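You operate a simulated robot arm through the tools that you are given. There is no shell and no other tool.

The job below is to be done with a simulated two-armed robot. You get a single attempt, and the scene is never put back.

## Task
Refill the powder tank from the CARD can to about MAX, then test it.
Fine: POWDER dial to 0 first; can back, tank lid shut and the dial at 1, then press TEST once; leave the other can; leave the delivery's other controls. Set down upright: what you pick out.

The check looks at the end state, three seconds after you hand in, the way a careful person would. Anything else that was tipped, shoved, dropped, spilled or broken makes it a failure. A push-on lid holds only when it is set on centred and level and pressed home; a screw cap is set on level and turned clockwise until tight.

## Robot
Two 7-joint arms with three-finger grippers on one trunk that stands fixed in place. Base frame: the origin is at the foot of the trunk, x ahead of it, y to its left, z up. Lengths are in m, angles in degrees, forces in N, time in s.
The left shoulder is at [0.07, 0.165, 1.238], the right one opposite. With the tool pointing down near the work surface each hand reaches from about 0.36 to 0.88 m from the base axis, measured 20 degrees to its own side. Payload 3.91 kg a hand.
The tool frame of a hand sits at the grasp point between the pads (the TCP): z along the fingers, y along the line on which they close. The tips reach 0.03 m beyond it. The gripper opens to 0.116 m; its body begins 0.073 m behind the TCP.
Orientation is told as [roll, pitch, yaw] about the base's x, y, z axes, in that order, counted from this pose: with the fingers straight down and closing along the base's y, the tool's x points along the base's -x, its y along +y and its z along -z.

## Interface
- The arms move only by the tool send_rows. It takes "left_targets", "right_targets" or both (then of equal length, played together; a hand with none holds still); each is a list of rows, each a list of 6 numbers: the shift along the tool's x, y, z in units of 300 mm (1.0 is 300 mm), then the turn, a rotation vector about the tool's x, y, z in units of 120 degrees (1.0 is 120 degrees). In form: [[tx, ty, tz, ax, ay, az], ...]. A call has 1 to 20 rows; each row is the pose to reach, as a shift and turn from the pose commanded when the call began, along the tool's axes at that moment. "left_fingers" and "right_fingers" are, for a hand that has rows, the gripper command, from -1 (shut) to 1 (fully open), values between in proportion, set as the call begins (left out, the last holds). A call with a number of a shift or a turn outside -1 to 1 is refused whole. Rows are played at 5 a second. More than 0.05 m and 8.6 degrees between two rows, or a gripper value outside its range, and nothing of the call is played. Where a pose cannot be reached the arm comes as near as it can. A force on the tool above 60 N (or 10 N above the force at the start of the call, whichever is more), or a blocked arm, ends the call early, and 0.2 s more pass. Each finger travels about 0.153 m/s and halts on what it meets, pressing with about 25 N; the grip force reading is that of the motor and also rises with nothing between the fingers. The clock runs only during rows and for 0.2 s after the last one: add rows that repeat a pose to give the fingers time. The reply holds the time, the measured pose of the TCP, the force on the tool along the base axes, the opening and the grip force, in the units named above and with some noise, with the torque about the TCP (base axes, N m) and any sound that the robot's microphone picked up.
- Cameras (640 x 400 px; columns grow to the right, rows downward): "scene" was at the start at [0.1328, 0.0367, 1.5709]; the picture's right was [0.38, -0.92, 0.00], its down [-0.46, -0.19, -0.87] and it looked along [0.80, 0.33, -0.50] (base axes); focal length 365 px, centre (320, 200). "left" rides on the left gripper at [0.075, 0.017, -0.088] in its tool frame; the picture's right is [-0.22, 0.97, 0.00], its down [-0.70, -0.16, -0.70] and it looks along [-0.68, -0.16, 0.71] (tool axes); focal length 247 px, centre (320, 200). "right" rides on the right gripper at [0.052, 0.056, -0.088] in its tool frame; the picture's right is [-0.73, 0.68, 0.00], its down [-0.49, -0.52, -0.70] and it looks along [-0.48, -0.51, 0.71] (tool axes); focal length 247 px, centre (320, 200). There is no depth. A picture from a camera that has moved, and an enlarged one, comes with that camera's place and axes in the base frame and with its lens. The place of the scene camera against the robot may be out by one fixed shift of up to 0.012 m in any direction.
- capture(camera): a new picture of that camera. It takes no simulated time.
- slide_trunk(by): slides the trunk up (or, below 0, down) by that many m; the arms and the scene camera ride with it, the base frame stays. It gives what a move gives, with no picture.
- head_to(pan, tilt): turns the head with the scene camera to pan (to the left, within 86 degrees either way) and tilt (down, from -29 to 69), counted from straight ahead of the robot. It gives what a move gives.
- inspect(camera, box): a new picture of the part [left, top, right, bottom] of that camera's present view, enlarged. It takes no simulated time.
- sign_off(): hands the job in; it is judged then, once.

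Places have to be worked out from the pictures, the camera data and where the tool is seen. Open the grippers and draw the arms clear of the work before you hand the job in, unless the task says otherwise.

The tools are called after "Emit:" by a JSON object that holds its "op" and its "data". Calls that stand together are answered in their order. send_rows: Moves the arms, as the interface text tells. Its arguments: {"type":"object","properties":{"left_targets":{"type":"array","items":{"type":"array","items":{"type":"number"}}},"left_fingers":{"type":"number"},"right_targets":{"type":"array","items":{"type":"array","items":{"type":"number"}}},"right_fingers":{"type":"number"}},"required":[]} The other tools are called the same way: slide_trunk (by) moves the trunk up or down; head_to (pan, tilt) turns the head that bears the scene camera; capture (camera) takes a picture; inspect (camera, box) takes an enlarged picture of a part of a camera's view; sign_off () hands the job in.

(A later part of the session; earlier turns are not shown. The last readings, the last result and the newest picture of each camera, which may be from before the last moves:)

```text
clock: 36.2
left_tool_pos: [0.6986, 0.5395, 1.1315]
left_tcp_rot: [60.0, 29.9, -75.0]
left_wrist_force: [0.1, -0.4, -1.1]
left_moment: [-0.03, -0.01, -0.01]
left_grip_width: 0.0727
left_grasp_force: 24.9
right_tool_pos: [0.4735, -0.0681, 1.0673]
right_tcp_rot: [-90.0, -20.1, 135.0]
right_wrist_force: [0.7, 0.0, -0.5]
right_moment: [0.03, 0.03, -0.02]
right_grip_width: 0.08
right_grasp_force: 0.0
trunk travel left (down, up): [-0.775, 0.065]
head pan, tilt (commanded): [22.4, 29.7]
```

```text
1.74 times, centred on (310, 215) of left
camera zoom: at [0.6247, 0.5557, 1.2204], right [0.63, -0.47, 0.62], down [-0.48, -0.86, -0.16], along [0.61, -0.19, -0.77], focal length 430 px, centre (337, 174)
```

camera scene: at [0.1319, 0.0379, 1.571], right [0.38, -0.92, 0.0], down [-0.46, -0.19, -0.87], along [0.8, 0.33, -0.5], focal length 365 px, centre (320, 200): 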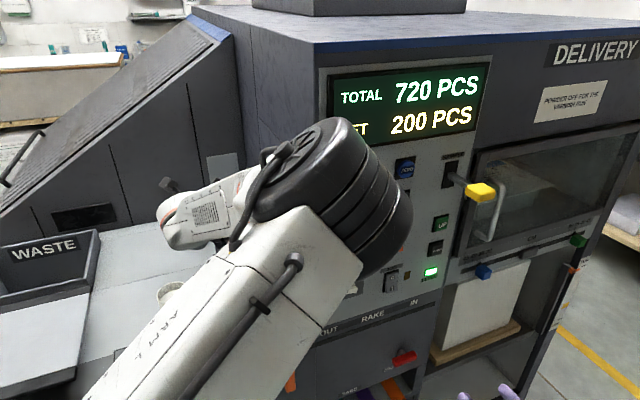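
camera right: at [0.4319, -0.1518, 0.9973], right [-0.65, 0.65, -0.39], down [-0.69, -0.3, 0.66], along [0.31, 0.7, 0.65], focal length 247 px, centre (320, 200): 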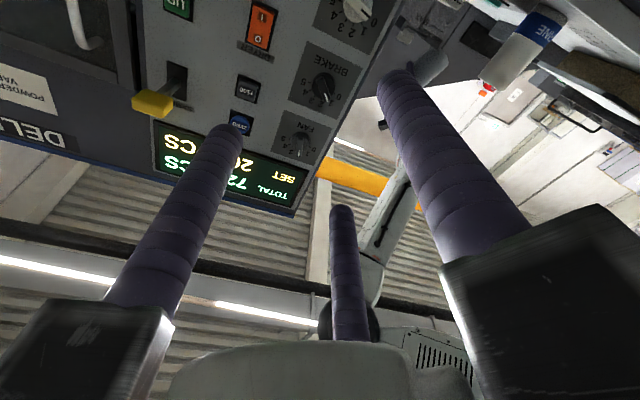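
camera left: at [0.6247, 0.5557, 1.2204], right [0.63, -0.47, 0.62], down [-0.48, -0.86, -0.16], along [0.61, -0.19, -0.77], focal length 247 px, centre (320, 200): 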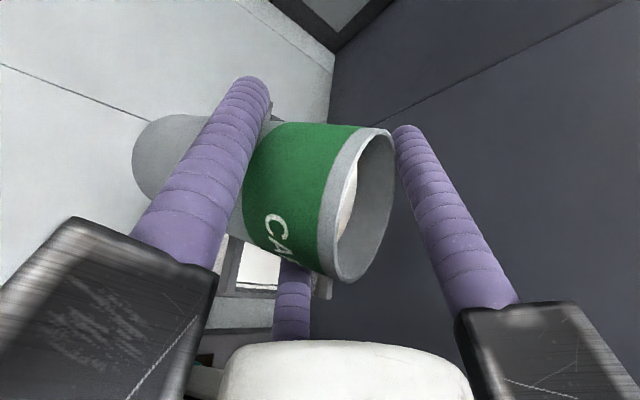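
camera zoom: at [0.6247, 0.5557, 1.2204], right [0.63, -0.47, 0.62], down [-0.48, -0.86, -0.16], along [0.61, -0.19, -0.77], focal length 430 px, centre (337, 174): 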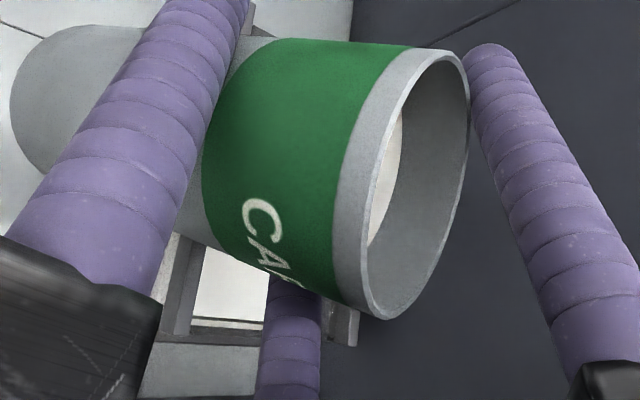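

The right camera already points toward the tank's bearing but looks up. I'll pitch the right hand down 48° (and lower it 50 mm) so that camera watches the tank's front and level marks from below the left hand.

Emit:
{"op": "send_rows", "data": {"right_targets": [[0.0081, 0.0224, 0, -0.0501, 0.0182, -0.0205], [0.0163, 0.0448, 0, -0.1003, 0.0365, -0.0409], [0.0244, 0.0672, 0, -0.1504, 0.0547, -0.0614], [0.0326, 0.0895, 0, -0.2006, 0.073, -0.0818], [0.0407, 0.1119, 0, -0.2507, 0.0912, -0.1023], [0.0489, 0.1343, 0, -0.3009, 0.1095, -0.1227], [0.057, 0.1567, 0, -0.351, 0.1277, -0.1432], [0.057, 0.1567, 0, -0.351, 0.1277, -0.1432]]}}

Emit:
{"op": "capture", "data": {"camera": "right"}}

```text
clock: 37.2
left_tool_pos: [0.6997, 0.54, 1.1299]
left_tcp_rot: [59.9, 29.9, -75.0]
left_wrist_force: [-0.2, 0.5, -1.3]
left_moment: [-0.01, 0.0, -0.01]
left_grip_width: 0.0727
left_grasp_force: 25.2
right_tool_pos: [0.4582, -0.0759, 0.9611]
right_tcp_rot: [-57.7, -17.3, 124.0]
right_wrist_force: [0.5, -0.8, 0.0]
right_moment: [0.03, 0.01, -0.01]
right_grip_width: 0.08
right_grasp_force: 0.1
right hand out of reach, approached as far as the arm can: row 1, 2, 3, 4, 5
trunk travel left (down, up): [-0.775, 0.065]
head pan, tilt (commanded): [22.4, 29.7]
stopped in row 5 (right hand): the arm was blocked; the commanded pose is now the measured one
```

```text
taken
camera right: at [0.3982, -0.1764, 0.9459], right [-0.79, 0.52, -0.33], down [-0.38, 0.01, 0.92], along [0.48, 0.85, 0.19], focal length 247 px, centre (320, 200)
```

right: 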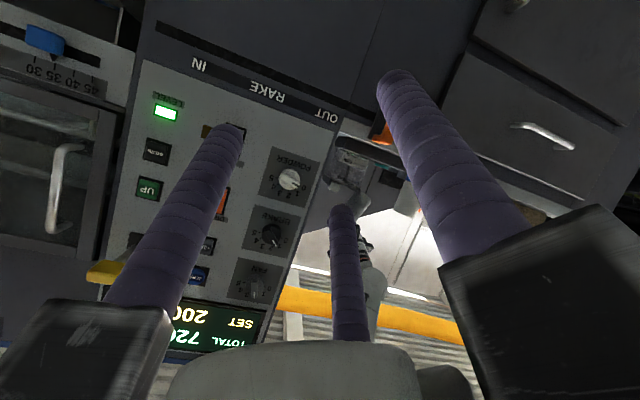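

The right arm stopped partway (blocked in its own posture), but its camera now sees the tank area upside-down between the fingers. I'll zoom in to see if this view is enough.

Emit:
{"op": "inspect", "data": {"camera": "right", "box": [310, 120, 430, 240]}}

```text
3.33 times, centred on (370, 180) of right
camera zoom: at [0.3982, -0.1764, 0.9459], right [-0.79, 0.52, -0.33], down [-0.38, 0.01, 0.92], along [0.48, 0.85, 0.19], focal length 823 px, centre (153, 267)
```

zoom: 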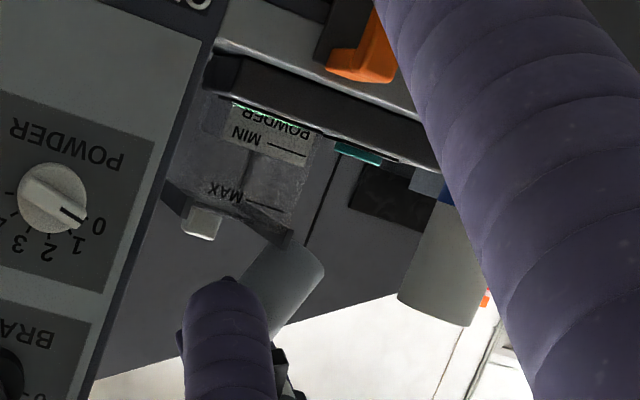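

This view is very useful: it shows the tank face with MIN and MAX and the can above it, and the dial at 0. I'll tilt on to 45° and watch.

Emit:
{"op": "send_rows", "data": {"left_targets": [[-0.0028, 0.001, -0.0005, 0, 0.0156, 0.0271], [-0.0057, 0.0018, -0.001, 0, 0.0313, 0.0541], [-0.0085, 0.0027, -0.0015, 0, 0.0469, 0.0812], [-0.0113, 0.0037, -0.002, 0, 0.0625, 0.1083], [-0.0113, 0.0037, -0.002, 0, 0.0625, 0.1083]]}}

Emit:
{"op": "inspect", "data": {"camera": "right", "box": [310, 120, 430, 240]}}

Emit:
{"op": "inspect", "data": {"camera": "left", "box": [200, 100, 420, 330]}}

Emit:
{"op": "capture", "data": {"camera": "scene"}}

```text
clock: 38.4
left_tool_pos: [0.6944, 0.5446, 1.1227]
left_tcp_rot: [59.0, 44.8, -74.7]
left_wrist_force: [0.3, 1.0, -1.6]
left_moment: [-0.04, -0.02, 0.02]
left_grip_width: 0.0726
left_grasp_force: 25.3
right_tool_pos: [0.4582, -0.0769, 0.9627]
right_tcp_rot: [-57.7, -17.3, 123.9]
right_wrist_force: [0.8, 0.0, -0.3]
right_moment: [-0.02, 0.0, 0.0]
right_grip_width: 0.0799
right_grasp_force: 0.1
trunk travel left (down, up): [-0.775, 0.065]
head pan, tilt (commanded): [22.4, 29.7]
```

```text
3.33 times, centred on (370, 180) of right
camera zoom: at [0.3988, -0.1768, 0.9464], right [-0.79, 0.52, -0.33], down [-0.38, 0.01, 0.92], along [0.48, 0.85, 0.19], focal length 823 px, centre (153, 267)
```

zoom: 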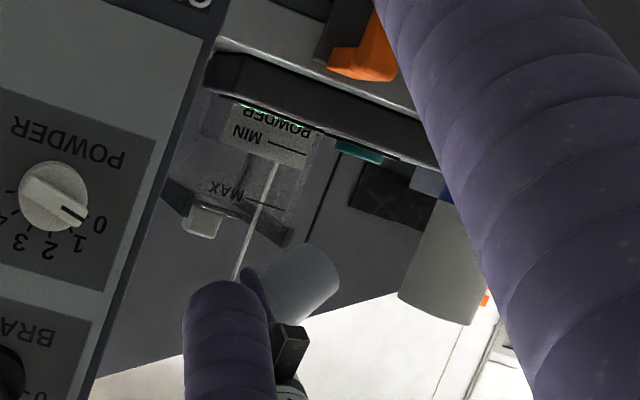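

```text
1.74 times, centred on (310, 215) of left
camera zoom: at [0.6278, 0.5377, 1.2182], right [0.68, -0.59, 0.44], down [-0.49, -0.81, -0.33], along [0.55, 0.01, -0.84], focal length 430 px, centre (337, 174)
```

zoom: 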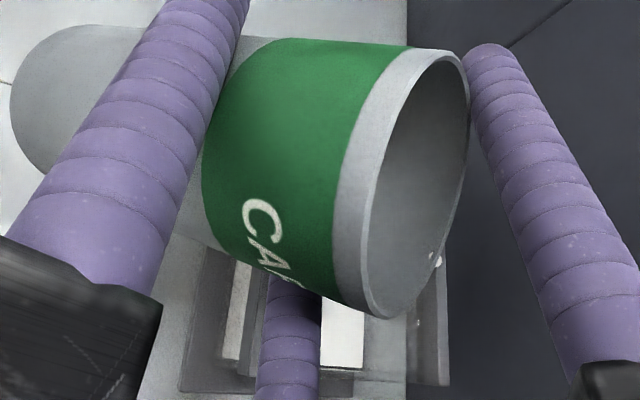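

```text
taken
camera scene: at [0.133, 0.0369, 1.5709], right [0.38, -0.92, 0.0], down [-0.46, -0.19, -0.87], along [0.8, 0.33, -0.5], focal length 365 px, centre (320, 200)
```

scene: 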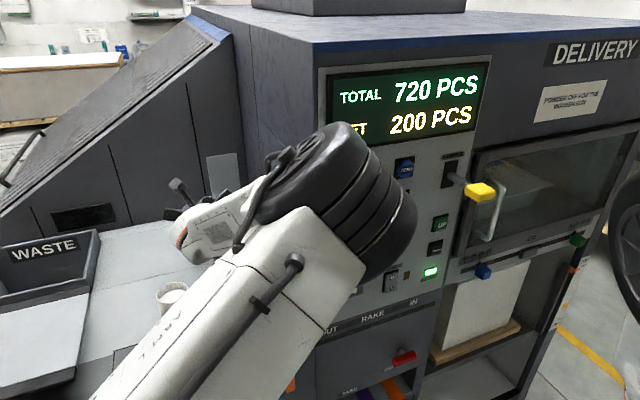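

A thin stream of powder is falling into the tank, landing well inside. I'll hold at 45° for a second and watch level and position.

Emit:
{"op": "send_rows", "data": {"left_targets": [[0, 0, 0, 0, 0, 0], [0, 0, 0, 0, 0, 0], [0, 0, 0, 0, 0, 0], [0, 0, 0, 0, 0, 0]]}}

Emit:
{"op": "inspect", "data": {"camera": "right", "box": [330, 140, 410, 220]}}

Emit:
{"op": "inspect", "data": {"camera": "left", "box": [200, 100, 420, 330]}}

```text
clock: 39.4
left_tool_pos: [0.6967, 0.5451, 1.1228]
left_tcp_rot: [59.2, 44.4, -74.6]
left_wrist_force: [-0.4, -0.4, -1.9]
left_moment: [-0.01, -0.02, -0.02]
left_grip_width: 0.0726
left_grasp_force: 25.1
right_tool_pos: [0.4585, -0.0766, 0.9637]
right_tcp_rot: [-57.7, -17.2, 124.0]
right_wrist_force: [0.4, 0.7, 1.1]
right_moment: [-0.01, 0.0, -0.01]
right_grip_width: 0.0802
right_grasp_force: 0.0
trunk travel left (down, up): [-0.775, 0.065]
head pan, tilt (commanded): [22.4, 29.7]
```

```text
5.00 times, centred on (370, 180) of right
camera zoom: at [0.399, -0.1767, 0.9466], right [-0.79, 0.52, -0.33], down [-0.38, 0.01, 0.92], along [0.48, 0.85, 0.19], focal length 1235 px, centre (70, 300)
```

zoom: 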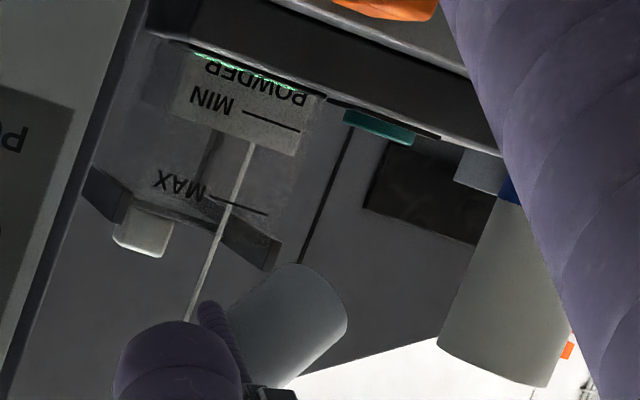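

```text
1.74 times, centred on (310, 215) of left
camera zoom: at [0.6283, 0.537, 1.2189], right [0.68, -0.59, 0.44], down [-0.49, -0.81, -0.33], along [0.55, 0.01, -0.83], focal length 430 px, centre (337, 174)
```

zoom: 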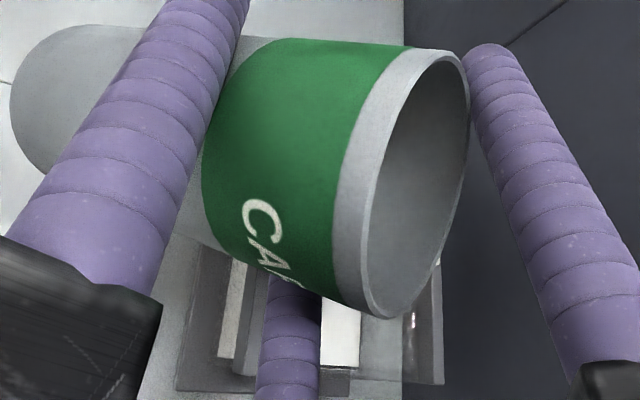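

The stream is thin and on target, but the level barely moves; the hand is also about 1 cm off its commanded place. I'll tilt on to 55° with a small correction and hold briefly.

Emit:
{"op": "send_rows", "data": {"left_targets": [[-0.0043, 0.007, -0.004, 0, 0.0139, 0.0241], [-0.0086, 0.014, -0.008, 0, 0.0278, 0.0481], [-0.0129, 0.021, -0.0121, 0, 0.0417, 0.0722], [-0.0129, 0.021, -0.0121, 0, 0.0417, 0.0722], [-0.0129, 0.021, -0.0121, 0, 0.0417, 0.0722], [-0.0129, 0.021, -0.0121, 0, 0.0417, 0.0722]]}}

Emit:
{"op": "inspect", "data": {"camera": "right", "box": [330, 140, 410, 220]}}

Emit:
{"op": "inspect", "data": {"camera": "left", "box": [200, 100, 420, 330]}}

```text
clock: 40.8
left_tool_pos: [0.6959, 0.5393, 1.1241]
left_tcp_rot: [58.7, 54.6, -75.0]
left_wrist_force: [-0.5, -0.2, -1.2]
left_moment: [-0.08, -0.04, 0.01]
left_grip_width: 0.0726
left_grasp_force: 25.1
right_tool_pos: [0.4575, -0.0759, 0.9626]
right_tcp_rot: [-57.8, -17.2, 123.9]
right_wrist_force: [0.9, 0.5, -0.6]
right_moment: [0.0, 0.0, -0.01]
right_grip_width: 0.0799
right_grasp_force: 0.2
trunk travel left (down, up): [-0.775, 0.065]
head pan, tilt (commanded): [22.4, 29.7]
```

```text
5.00 times, centred on (370, 180) of right
camera zoom: at [0.3988, -0.1769, 0.9464], right [-0.79, 0.52, -0.33], down [-0.38, 0.01, 0.92], along [0.48, 0.85, 0.19], focal length 1235 px, centre (70, 300)
```

zoom: 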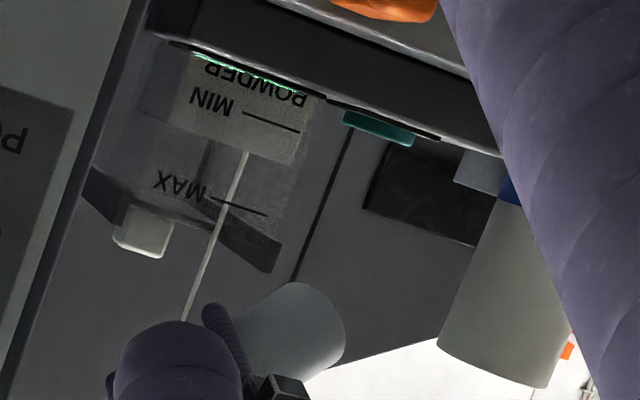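

```text
1.74 times, centred on (310, 215) of left
camera zoom: at [0.6338, 0.5157, 1.2204], right [0.7, -0.65, 0.3], down [-0.5, -0.75, -0.44], along [0.51, 0.15, -0.85], focal length 430 px, centre (337, 174)
```

zoom: 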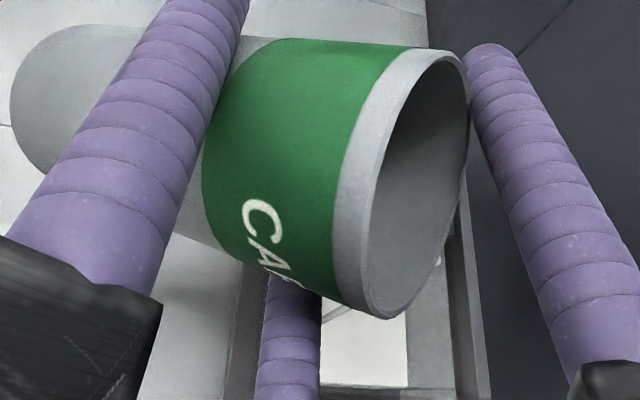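

The level has risen to about a third of the way from MIN to MAX, with the stream well placed. I'll tilt to 65° and hold a little longer.

Emit:
{"op": "send_rows", "data": {"left_targets": [[-0.0046, 0.0125, -0.0072, 0, 0.0139, 0.0241], [-0.0093, 0.0249, -0.0144, 0, 0.0278, 0.0481], [-0.0139, 0.0374, -0.0216, 0, 0.0417, 0.0722], [-0.0139, 0.0374, -0.0216, 0, 0.0417, 0.0722], [-0.0139, 0.0374, -0.0216, 0, 0.0417, 0.0722], [-0.0139, 0.0374, -0.0216, 0, 0.0417, 0.0722], [-0.0139, 0.0374, -0.0216, 0, 0.0417, 0.0722]]}}

Emit:
{"op": "inspect", "data": {"camera": "right", "box": [330, 140, 410, 220]}}

Emit:
{"op": "inspect", "data": {"camera": "left", "box": [200, 100, 420, 330]}}

```text
clock: 42.4
left_tool_pos: [0.6987, 0.5284, 1.1267]
left_tcp_rot: [57.9, 64.4, -75.5]
left_wrist_force: [-0.5, 0.4, -2.0]
left_moment: [-0.03, -0.01, 0.01]
left_grip_width: 0.0727
left_grasp_force: 25.1
right_tool_pos: [0.4576, -0.0767, 0.9618]
right_tcp_rot: [-57.7, -17.4, 123.9]
right_wrist_force: [0.2, 0.4, 0.7]
right_moment: [-0.01, 0.0, 0.03]
right_grip_width: 0.0799
right_grasp_force: 0.1
trunk travel left (down, up): [-0.775, 0.065]
head pan, tilt (commanded): [22.4, 29.7]
```

```text
5.00 times, centred on (370, 180) of right
camera zoom: at [0.3988, -0.1769, 0.9464], right [-0.79, 0.52, -0.33], down [-0.38, 0.01, 0.92], along [0.48, 0.85, 0.19], focal length 1235 px, centre (70, 300)
```

zoom: 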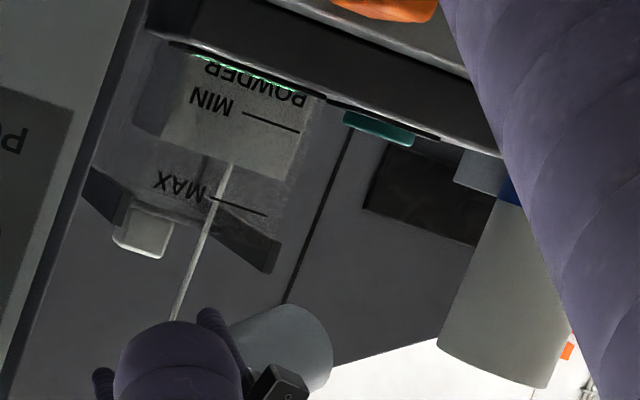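

```text
1.74 times, centred on (310, 215) of left
camera zoom: at [0.6415, 0.4884, 1.2209], right [0.71, -0.69, 0.15], down [-0.53, -0.67, -0.53], along [0.46, 0.29, -0.84], focal length 430 px, centre (337, 174)
```

zoom: 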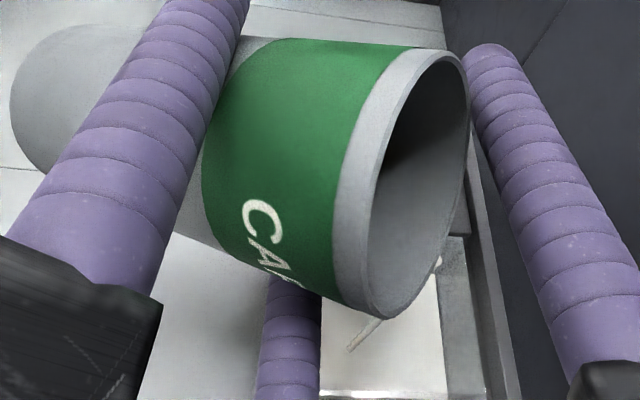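

The level is now about 0.55 of the way up and rising ~0.12 per second. I'll hold 1.6 s more at this tilt.

Emit:
{"op": "send_rows", "data": {"left_targets": [[0, 0, 0, 0, 0, 0], [0, 0, 0, 0, 0, 0], [0, 0, 0, 0, 0, 0], [0, 0, 0, 0, 0, 0], [0, 0, 0, 0, 0, 0], [0, 0, 0, 0, 0, 0], [0, 0, 0, 0, 0, 0]]}}

Emit:
{"op": "inspect", "data": {"camera": "right", "box": [330, 140, 410, 220]}}

Emit:
{"op": "inspect", "data": {"camera": "left", "box": [200, 100, 420, 330]}}

```text
clock: 44.0
left_tool_pos: [0.6996, 0.5281, 1.1285]
left_tcp_rot: [58.6, 64.1, -75.0]
left_wrist_force: [0.4, -0.1, -1.4]
left_moment: [-0.04, -0.02, -0.03]
left_grip_width: 0.0727
left_grasp_force: 25.7
right_tool_pos: [0.4583, -0.0757, 0.9618]
right_tcp_rot: [-57.7, -17.3, 123.9]
right_wrist_force: [0.4, -0.1, 0.6]
right_moment: [-0.02, 0.0, 0.02]
right_grip_width: 0.08
right_grasp_force: 0.0
trunk travel left (down, up): [-0.775, 0.065]
head pan, tilt (commanded): [22.4, 29.7]
```

```text
5.00 times, centred on (370, 180) of right
camera zoom: at [0.3989, -0.1768, 0.9464], right [-0.79, 0.52, -0.33], down [-0.38, 0.01, 0.92], along [0.48, 0.85, 0.19], focal length 1235 px, centre (70, 300)
```

zoom: 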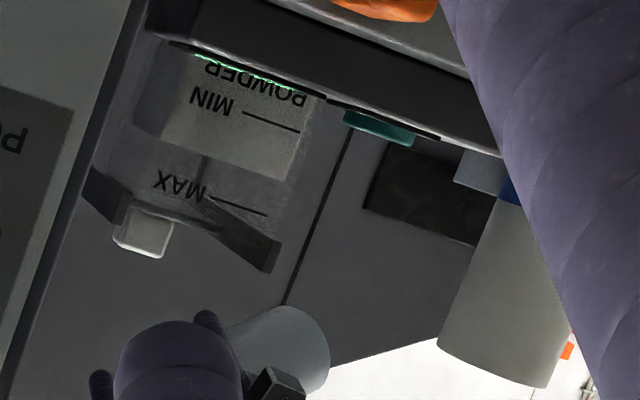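

```text
1.74 times, centred on (310, 215) of left
camera zoom: at [0.6418, 0.4878, 1.2229], right [0.71, -0.69, 0.16], down [-0.53, -0.67, -0.53], along [0.47, 0.29, -0.83], focal length 430 px, centre (337, 174)
```

zoom: 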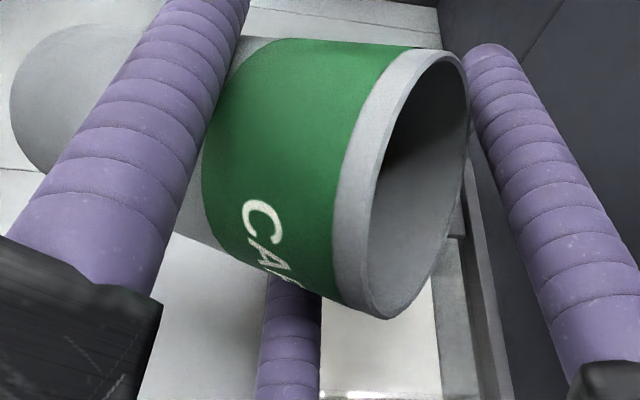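

Flow stopped at 65° with the level about 0.57 of the way, so the amount follows the tilt. I'll go on to 75° and let it run out.

Emit:
{"op": "send_rows", "data": {"left_targets": [[-0.0037, 0.0022, -0.0013, 0, 0.0139, 0.0241], [-0.0073, 0.0045, -0.0027, 0, 0.0278, 0.0481], [-0.011, 0.0067, -0.004, 0, 0.0417, 0.0722], [-0.011, 0.0067, -0.004, 0, 0.0417, 0.0722], [-0.011, 0.0067, -0.004, 0, 0.0417, 0.0722], [-0.011, 0.0067, -0.004, 0, 0.0417, 0.0722], [-0.011, 0.0067, -0.004, 0, 0.0417, 0.0722]]}}

Emit:
{"op": "inspect", "data": {"camera": "right", "box": [330, 140, 410, 220]}}

Emit:
{"op": "inspect", "data": {"camera": "left", "box": [200, 100, 420, 330]}}

```text
clock: 45.6
left_tool_pos: [0.7034, 0.5222, 1.1303]
left_tcp_rot: [58.8, 74.2, -75.1]
left_wrist_force: [0.8, -0.7, -1.8]
left_moment: [-0.08, 0.0, 0.0]
left_grip_width: 0.0725
left_grasp_force: 24.4
right_tool_pos: [0.4587, -0.0766, 0.9624]
right_tcp_rot: [-57.8, -17.3, 123.9]
right_wrist_force: [0.4, 0.6, 0.8]
right_moment: [-0.04, -0.01, -0.02]
right_grip_width: 0.0799
right_grasp_force: 0.1
trunk travel left (down, up): [-0.775, 0.065]
head pan, tilt (commanded): [22.4, 29.7]
```

```text
5.00 times, centred on (370, 180) of right
camera zoom: at [0.3988, -0.1769, 0.9464], right [-0.79, 0.52, -0.33], down [-0.38, 0.01, 0.92], along [0.48, 0.85, 0.19], focal length 1235 px, centre (70, 300)
```

zoom: 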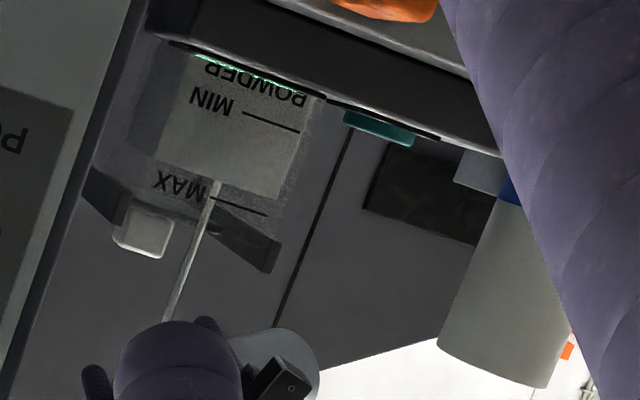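

```text
1.74 times, centred on (310, 215) of left
camera zoom: at [0.6481, 0.4675, 1.219], right [0.71, -0.7, 0.01], down [-0.55, -0.57, -0.61], along [0.44, 0.42, -0.79], focal length 430 px, centre (337, 174)
```

zoom: 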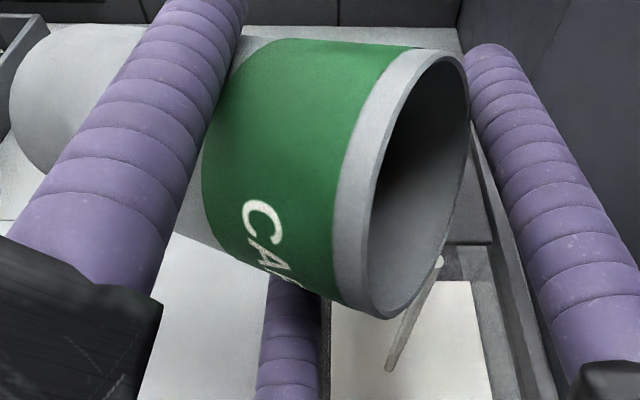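

The level is at about 0.77 and the stream is still running into the opening. I'll hold 1 s more.

Emit:
{"op": "send_rows", "data": {"left_targets": [[0, 0, 0, 0, 0, 0], [0, 0, 0, 0, 0, 0], [0, 0, 0, 0, 0, 0], [0, 0, 0, 0, 0, 0]]}}

Emit:
{"op": "inspect", "data": {"camera": "right", "box": [330, 140, 410, 220]}}

Emit:
{"op": "inspect", "data": {"camera": "left", "box": [200, 100, 420, 330]}}

```text
clock: 46.6
left_tool_pos: [0.7017, 0.5241, 1.1317]
left_tcp_rot: [58.8, 74.5, -75.0]
left_wrist_force: [-0.1, 0.4, -1.5]
left_moment: [-0.09, -0.02, -0.02]
left_grip_width: 0.0727
left_grasp_force: 25.0
right_tool_pos: [0.4573, -0.0751, 0.9618]
right_tcp_rot: [-57.7, -17.3, 123.8]
right_wrist_force: [0.0, -0.6, -0.2]
right_moment: [0.02, 0.01, 0.02]
right_grip_width: 0.08
right_grasp_force: 0.0
trunk travel left (down, up): [-0.775, 0.065]
head pan, tilt (commanded): [22.4, 29.7]
```

```text
5.00 times, centred on (370, 180) of right
camera zoom: at [0.3988, -0.1769, 0.9464], right [-0.79, 0.52, -0.33], down [-0.38, 0.01, 0.92], along [0.48, 0.85, 0.19], focal length 1235 px, centre (70, 300)
```

zoom: 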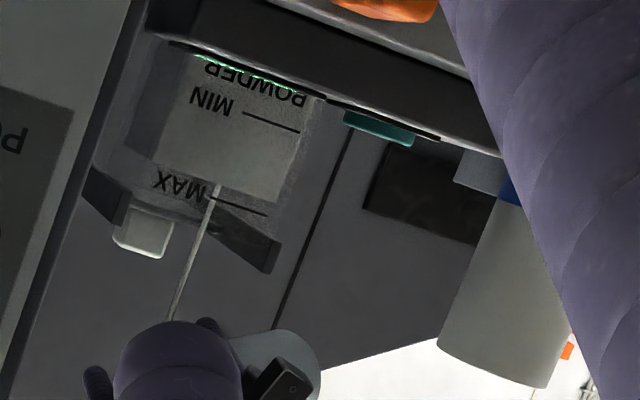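

```text
1.74 times, centred on (310, 215) of left
camera zoom: at [0.6477, 0.4686, 1.2194], right [0.71, -0.7, 0.01], down [-0.55, -0.57, -0.61], along [0.43, 0.43, -0.79], focal length 430 px, centre (337, 174)
```

zoom: 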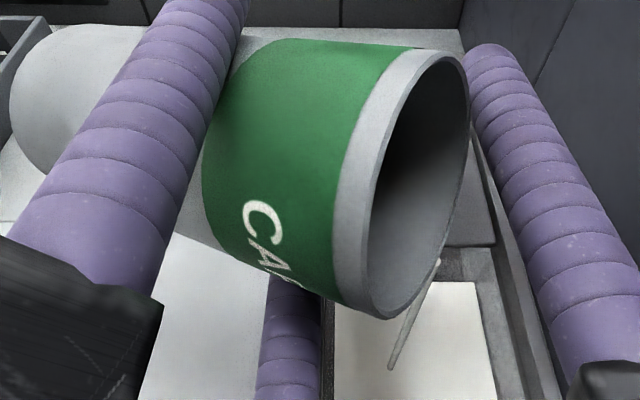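

About 0.82 now and thinning. I'll tilt 5° more, to 80°, with a short hold.

Emit:
{"op": "send_rows", "data": {"left_targets": [[-0.0009, 0.0028, -0.0016, 0, 0.0104, 0.018], [-0.0017, 0.0056, -0.0032, 0, 0.0208, 0.0361], [-0.0017, 0.0056, -0.0032, 0, 0.0208, 0.0361], [-0.0017, 0.0056, -0.0032, 0, 0.0208, 0.0361], [-0.0017, 0.0056, -0.0032, 0, 0.0208, 0.0361]]}}

Emit:
{"op": "inspect", "data": {"camera": "right", "box": [330, 140, 410, 220]}}

Emit:
{"op": "inspect", "data": {"camera": "left", "box": [200, 100, 420, 330]}}

```text
clock: 47.8
left_tool_pos: [0.7018, 0.5196, 1.1307]
left_tcp_rot: [58.6, 79.4, -75.4]
left_wrist_force: [-0.1, -0.1, -2.6]
left_moment: [-0.06, -0.01, 0.0]
left_grip_width: 0.0726
left_grasp_force: 25.3
right_tool_pos: [0.459, -0.077, 0.9621]
right_tcp_rot: [-57.7, -17.3, 124.0]
right_wrist_force: [0.8, 0.4, 0.0]
right_moment: [0.01, 0.0, 0.0]
right_grip_width: 0.08
right_grasp_force: 0.1
trunk travel left (down, up): [-0.775, 0.065]
head pan, tilt (commanded): [22.4, 29.7]
```

```text
5.00 times, centred on (370, 180) of right
camera zoom: at [0.3989, -0.1769, 0.9464], right [-0.79, 0.52, -0.33], down [-0.38, 0.01, 0.92], along [0.48, 0.85, 0.19], focal length 1235 px, centre (70, 300)
```

zoom: 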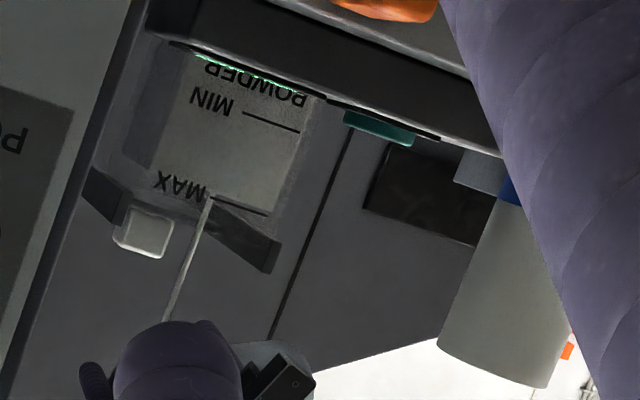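

```text
1.74 times, centred on (310, 215) of left
camera zoom: at [0.6509, 0.4576, 1.216], right [0.71, -0.7, -0.07], down [-0.57, -0.51, -0.64], along [0.42, 0.49, -0.76], focal length 430 px, centre (337, 174)
```

zoom: 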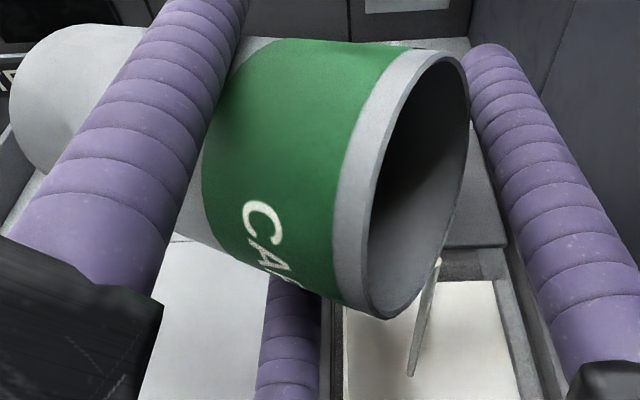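

The powder is close to the MAX line. I'll zoom closer on the marks before deciding when to stop.

Emit:
{"op": "inspect", "data": {"camera": "right", "box": [345, 145, 395, 195]}}

```text
8.00 times, centred on (370, 170) of right
camera zoom: at [0.3989, -0.1769, 0.9464], right [-0.79, 0.52, -0.33], down [-0.38, 0.01, 0.92], along [0.48, 0.85, 0.19], focal length 1976 px, centre (-80, 440)
```

zoom: 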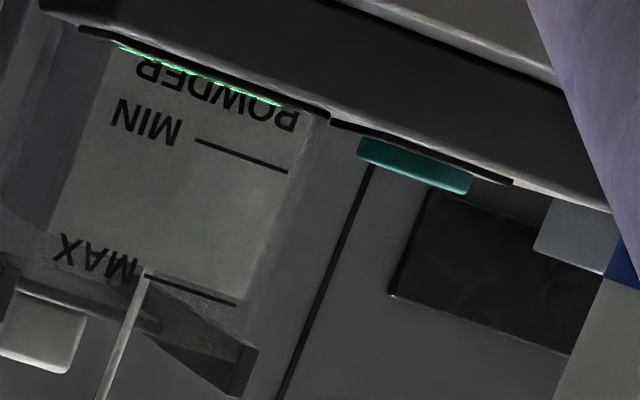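

The powder edge is right at the MAX line while still trickling, so I'll tilt back at once to stop the flow, then check.

Emit:
{"op": "send_rows", "data": {"left_targets": [[0.0023, -0.0114, 0.0066, 0, -0.0333, -0.0577], [0.0019, -0.0261, 0.0151, 0, -0.0667, -0.1155], [-0.0006, -0.047, 0.0271, 0, -0.1, -0.1732]]}}

Emit:
{"op": "inspect", "data": {"camera": "right", "box": [345, 145, 395, 195]}}

Emit:
{"op": "inspect", "data": {"camera": "left", "box": [200, 100, 420, 330]}}

```text
clock: 48.6
left_tool_pos: [0.7046, 0.5247, 1.1316]
left_tcp_rot: [59.9, 55.8, -75.1]
left_wrist_force: [0.5, 0.0, -1.7]
left_moment: [-0.04, -0.01, -0.02]
left_grip_width: 0.0725
left_grasp_force: 24.5
right_tool_pos: [0.4574, -0.0761, 0.9634]
right_tcp_rot: [-57.6, -17.1, 123.9]
right_wrist_force: [0.6, 0.1, 0.2]
right_moment: [0.01, -0.04, -0.02]
right_grip_width: 0.0796
right_grasp_force: 0.0
trunk travel left (down, up): [-0.775, 0.065]
head pan, tilt (commanded): [22.4, 29.7]
```

```text
8.00 times, centred on (370, 170) of right
camera zoom: at [0.3988, -0.1757, 0.9466], right [-0.79, 0.52, -0.33], down [-0.38, 0.01, 0.92], along [0.48, 0.86, 0.19], focal length 1976 px, centre (-80, 440)
```

zoom: 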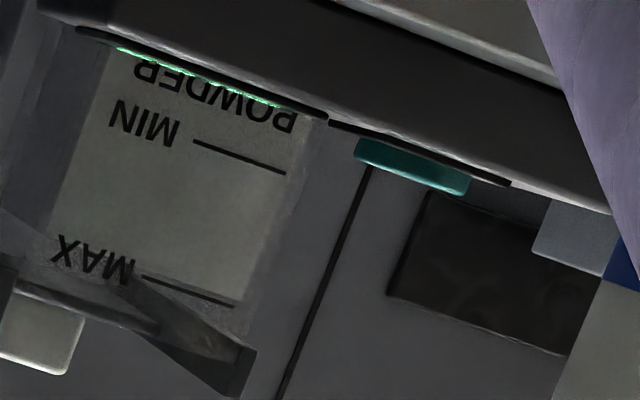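

```text
1.74 times, centred on (310, 215) of left
camera zoom: at [0.641, 0.5007, 1.2269], right [0.68, -0.67, 0.29], down [-0.52, -0.72, -0.46], along [0.52, 0.16, -0.84], focal length 430 px, centre (337, 174)
```

zoom: 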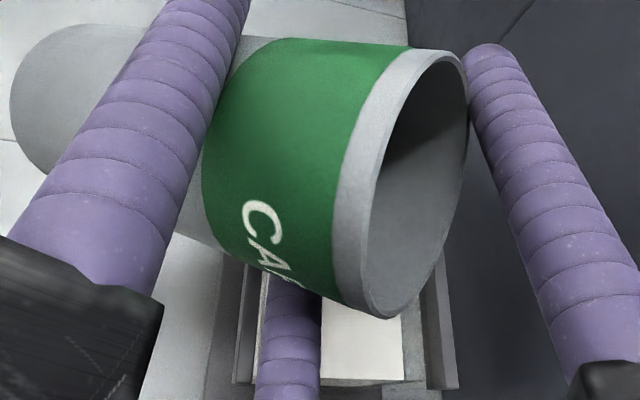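

The flow has stopped with the powder level at the MAX line and nothing spilled in view. I'll bring the can back upright along the same path, away from the rails.

Emit:
{"op": "send_rows", "data": {"left_targets": [[0.0168, -0.0195, 0.0112, 0, -0.0333, -0.0577], [0.0251, -0.025, 0.0144, 0, -0.0667, -0.1155], [0.0351, -0.0275, 0.0159, 0, -0.1, -0.1732], [0.0869, -0.0063, 0.0036, 0, -0.1333, -0.2309], [0.1459, 0.0212, -0.0122, 0, -0.1667, -0.2887], [0.1717, 0.0449, -0.026, 0, -0.2, -0.3464], [0.1878, 0.0655, -0.0378, 0, -0.2333, -0.4041], [0.1878, 0.0655, -0.0378, 0, -0.2333, -0.4041]]}}

Emit:
{"op": "capture", "data": {"camera": "scene"}}

Emit:
{"op": "inspect", "data": {"camera": "scene", "box": [150, 130, 310, 310]}}

Emit:
{"op": "capture", "data": {"camera": "left"}}

```text
clock: 50.4
left_tool_pos: [0.701, 0.538, 1.1915]
left_tcp_rot: [59.9, 0.0, -75.0]
left_wrist_force: [-0.1, -0.5, -0.4]
left_moment: [0.02, 0.0, -0.01]
left_grip_width: 0.0726
left_grasp_force: 25.7
right_tool_pos: [0.4574, -0.0776, 0.9614]
right_tcp_rot: [-57.6, -17.3, 123.9]
right_wrist_force: [-1.1, -0.5, -0.5]
right_moment: [-0.01, 0.0, 0.05]
right_grip_width: 0.0801
right_grasp_force: 0.1
trunk travel left (down, up): [-0.775, 0.065]
head pan, tilt (commanded): [22.4, 29.7]
```

```text
taken
camera scene: at [0.1336, 0.0359, 1.5708], right [0.38, -0.93, 0.0], down [-0.46, -0.19, -0.87], along [0.8, 0.33, -0.5], focal length 365 px, centre (320, 200)
```

scene: 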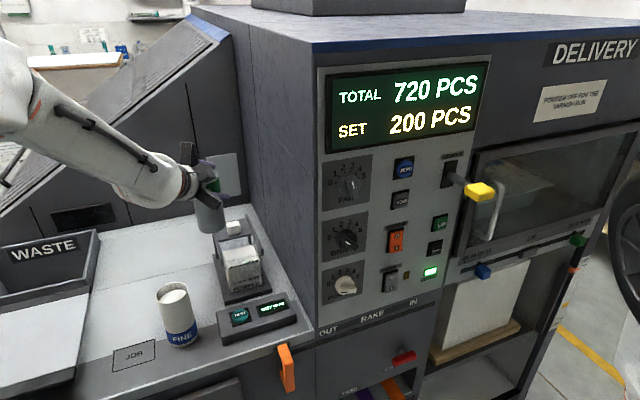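

```text
2.22 times, centred on (230, 220) of scene
camera zoom: at [0.1336, 0.0359, 1.5708], right [0.38, -0.93, 0.0], down [-0.46, -0.19, -0.87], along [0.8, 0.33, -0.5], focal length 811 px, centre (520, 156)
```

zoom: 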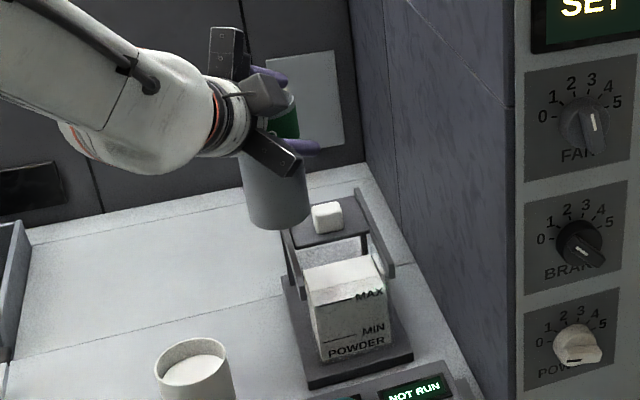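

```text
taken
camera left: at [0.6165, 0.5911, 1.2513], right [0.53, -0.09, 0.84], down [-0.48, -0.85, 0.21], along [0.7, -0.52, -0.49], focal length 247 px, centre (320, 200)
```

left: 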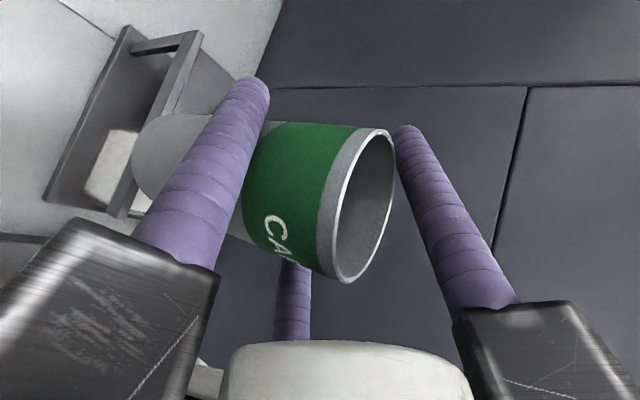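

The can is upright and the tank reads near MAX. I'll zoom in on the tank for a clearer reading and for any spilled powder.

Emit:
{"op": "inspect", "data": {"camera": "scene", "box": [210, 220, 280, 300]}}

Emit:
{"op": "inspect", "data": {"camera": "right", "box": [345, 145, 395, 195]}}

```text
5.00 times, centred on (245, 260) of scene
camera zoom: at [0.1336, 0.0359, 1.5708], right [0.38, -0.93, 0.0], down [-0.46, -0.19, -0.87], along [0.8, 0.33, -0.5], focal length 1825 px, centre (695, -100)
```

zoom: 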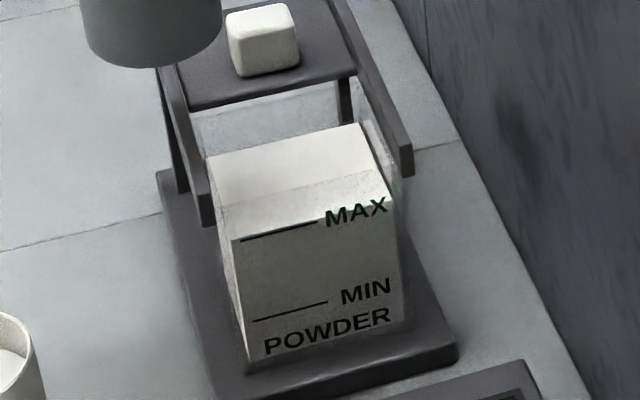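

```text
8.00 times, centred on (370, 170) of right
camera zoom: at [0.3992, -0.1774, 0.9461], right [-0.79, 0.52, -0.33], down [-0.38, 0.01, 0.92], along [0.48, 0.85, 0.19], focal length 1976 px, centre (-80, 440)
```

zoom: 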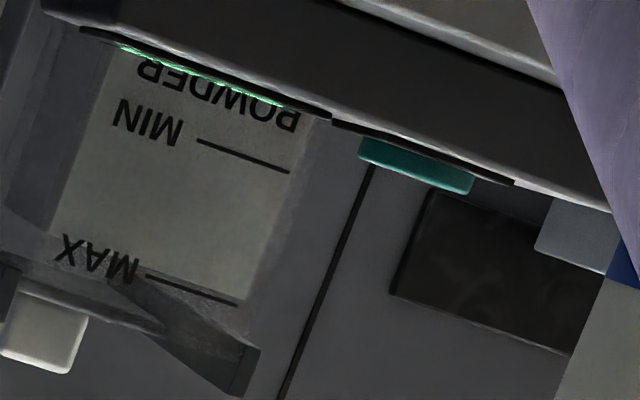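

The powder's front edge lies right on the MAX line and no spill is visible. I'll carry the can back over its old spot, turning it back by 25°.

Emit:
{"op": "send_rows", "data": {"left_targets": [[0.116, 0.0047, 0.0082, 0, 0.0301, -0.0174], [0.2321, 0.0094, 0.0164, 0, 0.0601, -0.0347], [0.3481, 0.0142, 0.0247, 0, 0.0902, -0.0521], [0.4642, 0.0189, 0.0329, 0, 0.1203, -0.0695], [0.5802, 0.0236, 0.0411, 0, 0.1503, -0.0868], [0.6963, 0.0283, 0.0493, 0, 0.1804, -0.1042], [0.6963, 0.0283, 0.0493, 0, 0.1804, -0.1042]]}}

Emit:
{"op": "capture", "data": {"camera": "left"}}

Emit:
{"op": "capture", "data": {"camera": "scene"}}

```text
clock: 52.0
left_tool_pos: [0.6632, 0.7428, 1.1922]
left_tcp_rot: [60.0, 0.0, -49.9]
left_wrist_force: [0.4, -0.1, -2.1]
left_moment: [0.01, 0.01, 0.01]
left_grip_width: 0.072
left_grasp_force: 25.2
right_tool_pos: [0.4578, -0.077, 0.9624]
right_tcp_rot: [-57.6, -17.3, 123.9]
right_wrist_force: [0.6, 0.0, -0.1]
right_moment: [0.0, -0.01, 0.0]
right_grip_width: 0.0803
right_grasp_force: 0.0
trunk travel left (down, up): [-0.775, 0.065]
head pan, tilt (commanded): [22.4, 29.7]
```

```text
taken
camera left: at [0.5633, 0.7557, 1.252], right [0.52, 0.14, 0.84], down [-0.08, -0.97, 0.21], along [0.85, -0.17, -0.49], focal length 247 px, centre (320, 200)
```

left: 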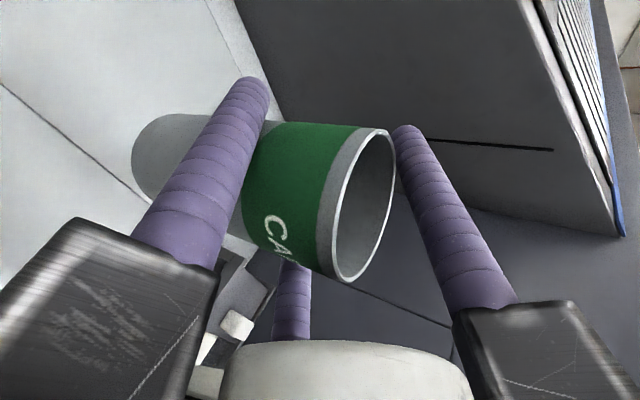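

```text
taken
camera scene: at [0.1328, 0.0364, 1.5709], right [0.38, -0.93, 0.0], down [-0.46, -0.19, -0.87], along [0.8, 0.33, -0.5], focal length 365 px, centre (320, 200)
```

scene: 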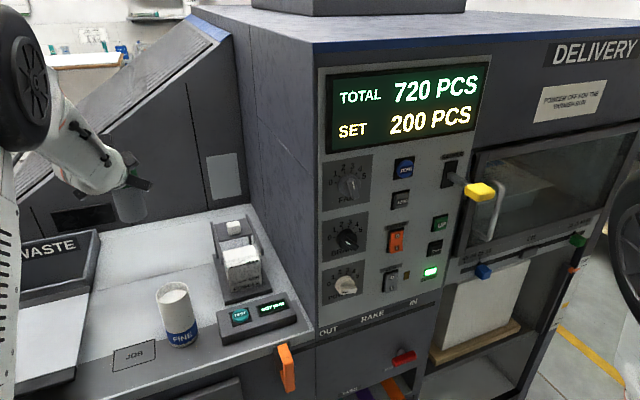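

The can is over its old place, unchanged in the grip. I'll lower it to about 8 mm above the table.

Emit:
{"op": "send_rows", "data": {"left_targets": [[0, -0.0866, 0.05, 0, 0, 0], [0, -0.1732, 0.1, 0, 0, 0], [0, -0.2598, 0.15, 0, 0, 0], [0.003, -0.3464, 0.2, 0, 0, 0], [0.003, -0.433, 0.25, 0, 0, 0], [0.003, -0.5196, 0.3, 0, 0, 0], [0.003, -0.5196, 0.3, 0, 0, 0]]}}

Emit:
{"op": "capture", "data": {"camera": "left"}}

Emit:
{"op": "capture", "data": {"camera": "scene"}}

```text
clock: 53.6
left_tool_pos: [0.6606, 0.7446, 1.0117]
left_tcp_rot: [60.1, 0.0, -49.9]
left_wrist_force: [0.0, 0.5, -1.2]
left_moment: [0.02, 0.03, -0.01]
left_grip_width: 0.0724
left_grasp_force: 24.0
right_tool_pos: [0.4577, -0.0759, 0.9625]
right_tcp_rot: [-57.7, -17.3, 124.0]
right_wrist_force: [0.2, 0.4, -0.4]
right_moment: [0.0, 0.02, 0.02]
right_grip_width: 0.0797
right_grasp_force: 0.0
trunk travel left (down, up): [-0.775, 0.065]
head pan, tilt (commanded): [22.4, 29.7]
```

```text
taken
camera left: at [0.5613, 0.7571, 1.0716], right [0.52, 0.14, 0.84], down [-0.08, -0.97, 0.21], along [0.85, -0.17, -0.49], focal length 247 px, centre (320, 200)
```

left: 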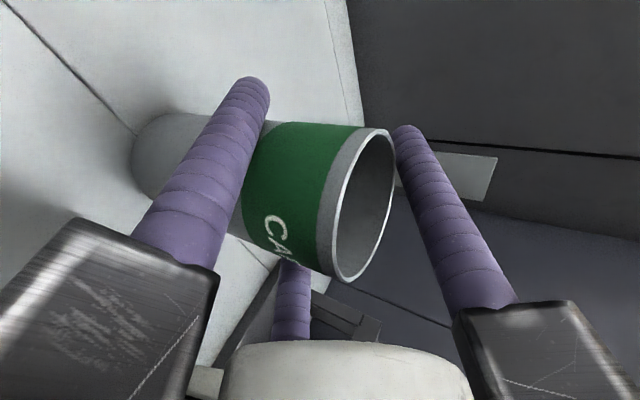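

```text
taken
camera scene: at [0.1323, 0.0367, 1.571], right [0.38, -0.92, 0.0], down [-0.46, -0.19, -0.87], along [0.8, 0.33, -0.5], focal length 365 px, centre (320, 200)
```

scene: 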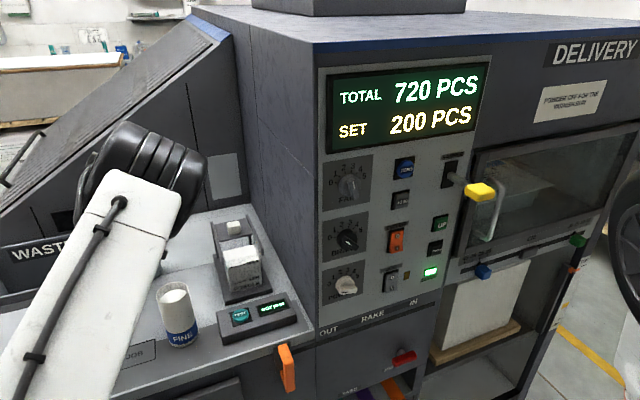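

Now the last 9 mm down, gently, watching for contact force.

Emit:
{"op": "send_rows", "data": {"left_targets": [[0, -0.0087, 0.005, 0, 0, 0], [0, -0.0173, 0.01, 0, 0, 0], [0, -0.026, 0.015, 0, 0, 0], [0, -0.026, 0.015, 0, 0, 0]]}}

Emit:
{"op": "capture", "data": {"camera": "left"}}

```text
clock: 54.6
left_tool_pos: [0.6625, 0.7445, 1.0045]
left_tcp_rot: [60.1, 0.1, -49.9]
left_wrist_force: [-0.3, 1.5, 4.6]
left_moment: [-0.03, -0.03, -0.02]
left_grip_width: 0.0724
left_grasp_force: 25.5
right_tool_pos: [0.4571, -0.0762, 0.9633]
right_tcp_rot: [-57.8, -17.3, 124.0]
right_wrist_force: [0.4, -0.3, 0.6]
right_moment: [-0.02, -0.01, -0.01]
right_grip_width: 0.0798
right_grasp_force: 0.1
trunk travel left (down, up): [-0.775, 0.065]
head pan, tilt (commanded): [22.4, 29.7]
```

```text
taken
camera left: at [0.5619, 0.757, 1.0639], right [0.52, 0.14, 0.85], down [-0.08, -0.97, 0.21], along [0.85, -0.17, -0.49], focal length 247 px, centre (320, 200)
```

left: 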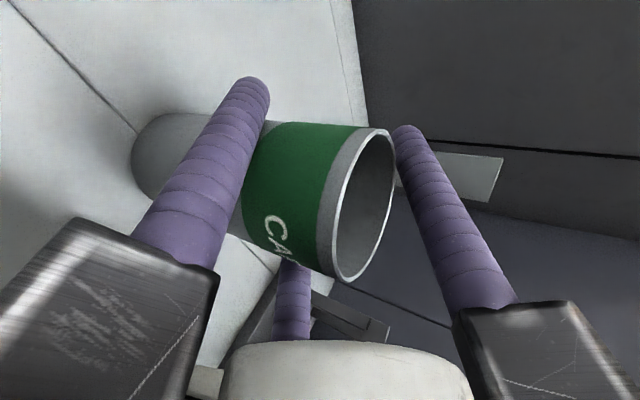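

The can touches down (force rose by ~6 N). I'll open the fingers in place.

Emit:
{"op": "send_rows", "data": {"left_targets": [[0, 0, 0, 0, 0, 0], [0, 0, 0, 0, 0, 0], [0, 0, 0, 0, 0, 0]], "left_fingers": 1}}

Emit:
{"op": "capture", "data": {"camera": "left"}}

```text
clock: 55.4
left_tool_pos: [0.6635, 0.7437, 1.003]
left_tcp_rot: [59.9, 0.0, -50.0]
left_wrist_force: [-0.7, 0.1, 0.4]
left_moment: [0.0, -0.01, 0.01]
left_grip_width: 0.116
left_grasp_force: 0.0
right_tool_pos: [0.4575, -0.0767, 0.9623]
right_tcp_rot: [-57.7, -17.2, 123.9]
right_wrist_force: [-0.1, -0.4, -0.4]
right_moment: [0.02, 0.0, 0.0]
right_grip_width: 0.0801
right_grasp_force: 0.1
trunk travel left (down, up): [-0.775, 0.065]
head pan, tilt (commanded): [22.4, 29.7]
```

```text
taken
camera left: at [0.5626, 0.757, 1.0622], right [0.52, 0.14, 0.84], down [-0.08, -0.97, 0.21], along [0.85, -0.18, -0.49], focal length 247 px, centre (320, 200)
```

left: 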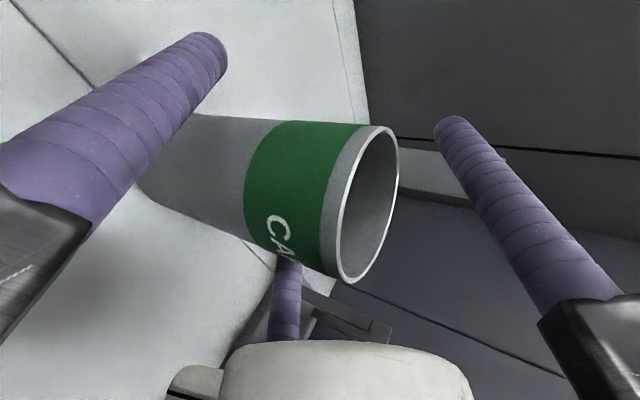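

The can stands free and upright. I'll withdraw straight back along the tool axis, then rise.

Emit:
{"op": "send_rows", "data": {"left_targets": [[0, 0, -0.08, 0, 0, 0], [0, 0, -0.18, 0, 0, 0], [0, 0, -0.3, 0, 0, 0], [0, 0, -0.42, 0, 0, 0], [0, 0, -0.5, 0, 0, 0], [0, 0.1, -0.56, 0, 0, 0], [0, 0.22, -0.63, 0, 0, 0], [0, 0.34, -0.7, 0, 0, 0]]}}

Emit:
{"op": "capture", "data": {"camera": "left"}}

Emit:
{"op": "capture", "data": {"camera": "scene"}}

```text
clock: 57.2
left_tool_pos: [0.5619, 0.6585, 1.1979]
left_tcp_rot: [60.0, 0.0, -50.1]
left_wrist_force: [-0.5, -0.4, -0.4]
left_moment: [0.0, 0.0, -0.02]
left_grip_width: 0.1159
left_grasp_force: 0.1
right_tool_pos: [0.456, -0.0767, 0.9624]
right_tcp_rot: [-57.8, -17.3, 124.2]
right_wrist_force: [-0.2, 0.9, 0.2]
right_moment: [-0.02, 0.03, 0.0]
right_grip_width: 0.0799
right_grasp_force: 0.1
trunk travel left (down, up): [-0.775, 0.065]
head pan, tilt (commanded): [22.4, 29.7]
```

```text
taken
camera left: at [0.4616, 0.6718, 1.2569], right [0.52, 0.14, 0.84], down [-0.08, -0.97, 0.21], along [0.85, -0.17, -0.49], focal length 247 px, centre (320, 200)
```

left: 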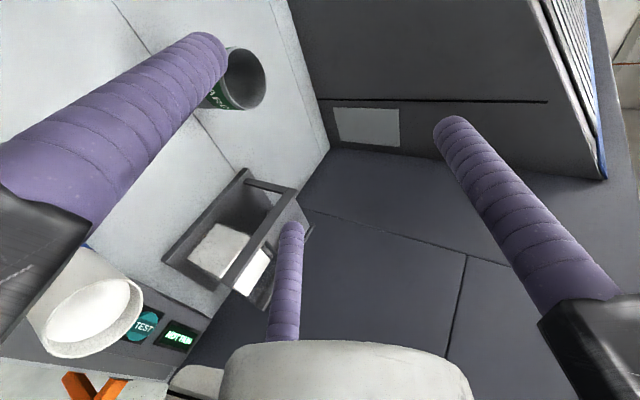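

```text
taken
camera scene: at [0.1308, 0.0361, 1.571], right [0.38, -0.93, 0.0], down [-0.46, -0.19, -0.87], along [0.8, 0.33, -0.49], focal length 365 px, centre (320, 200)
```

scene: 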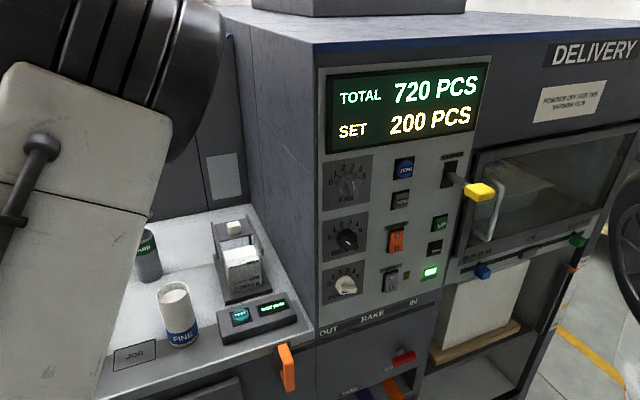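

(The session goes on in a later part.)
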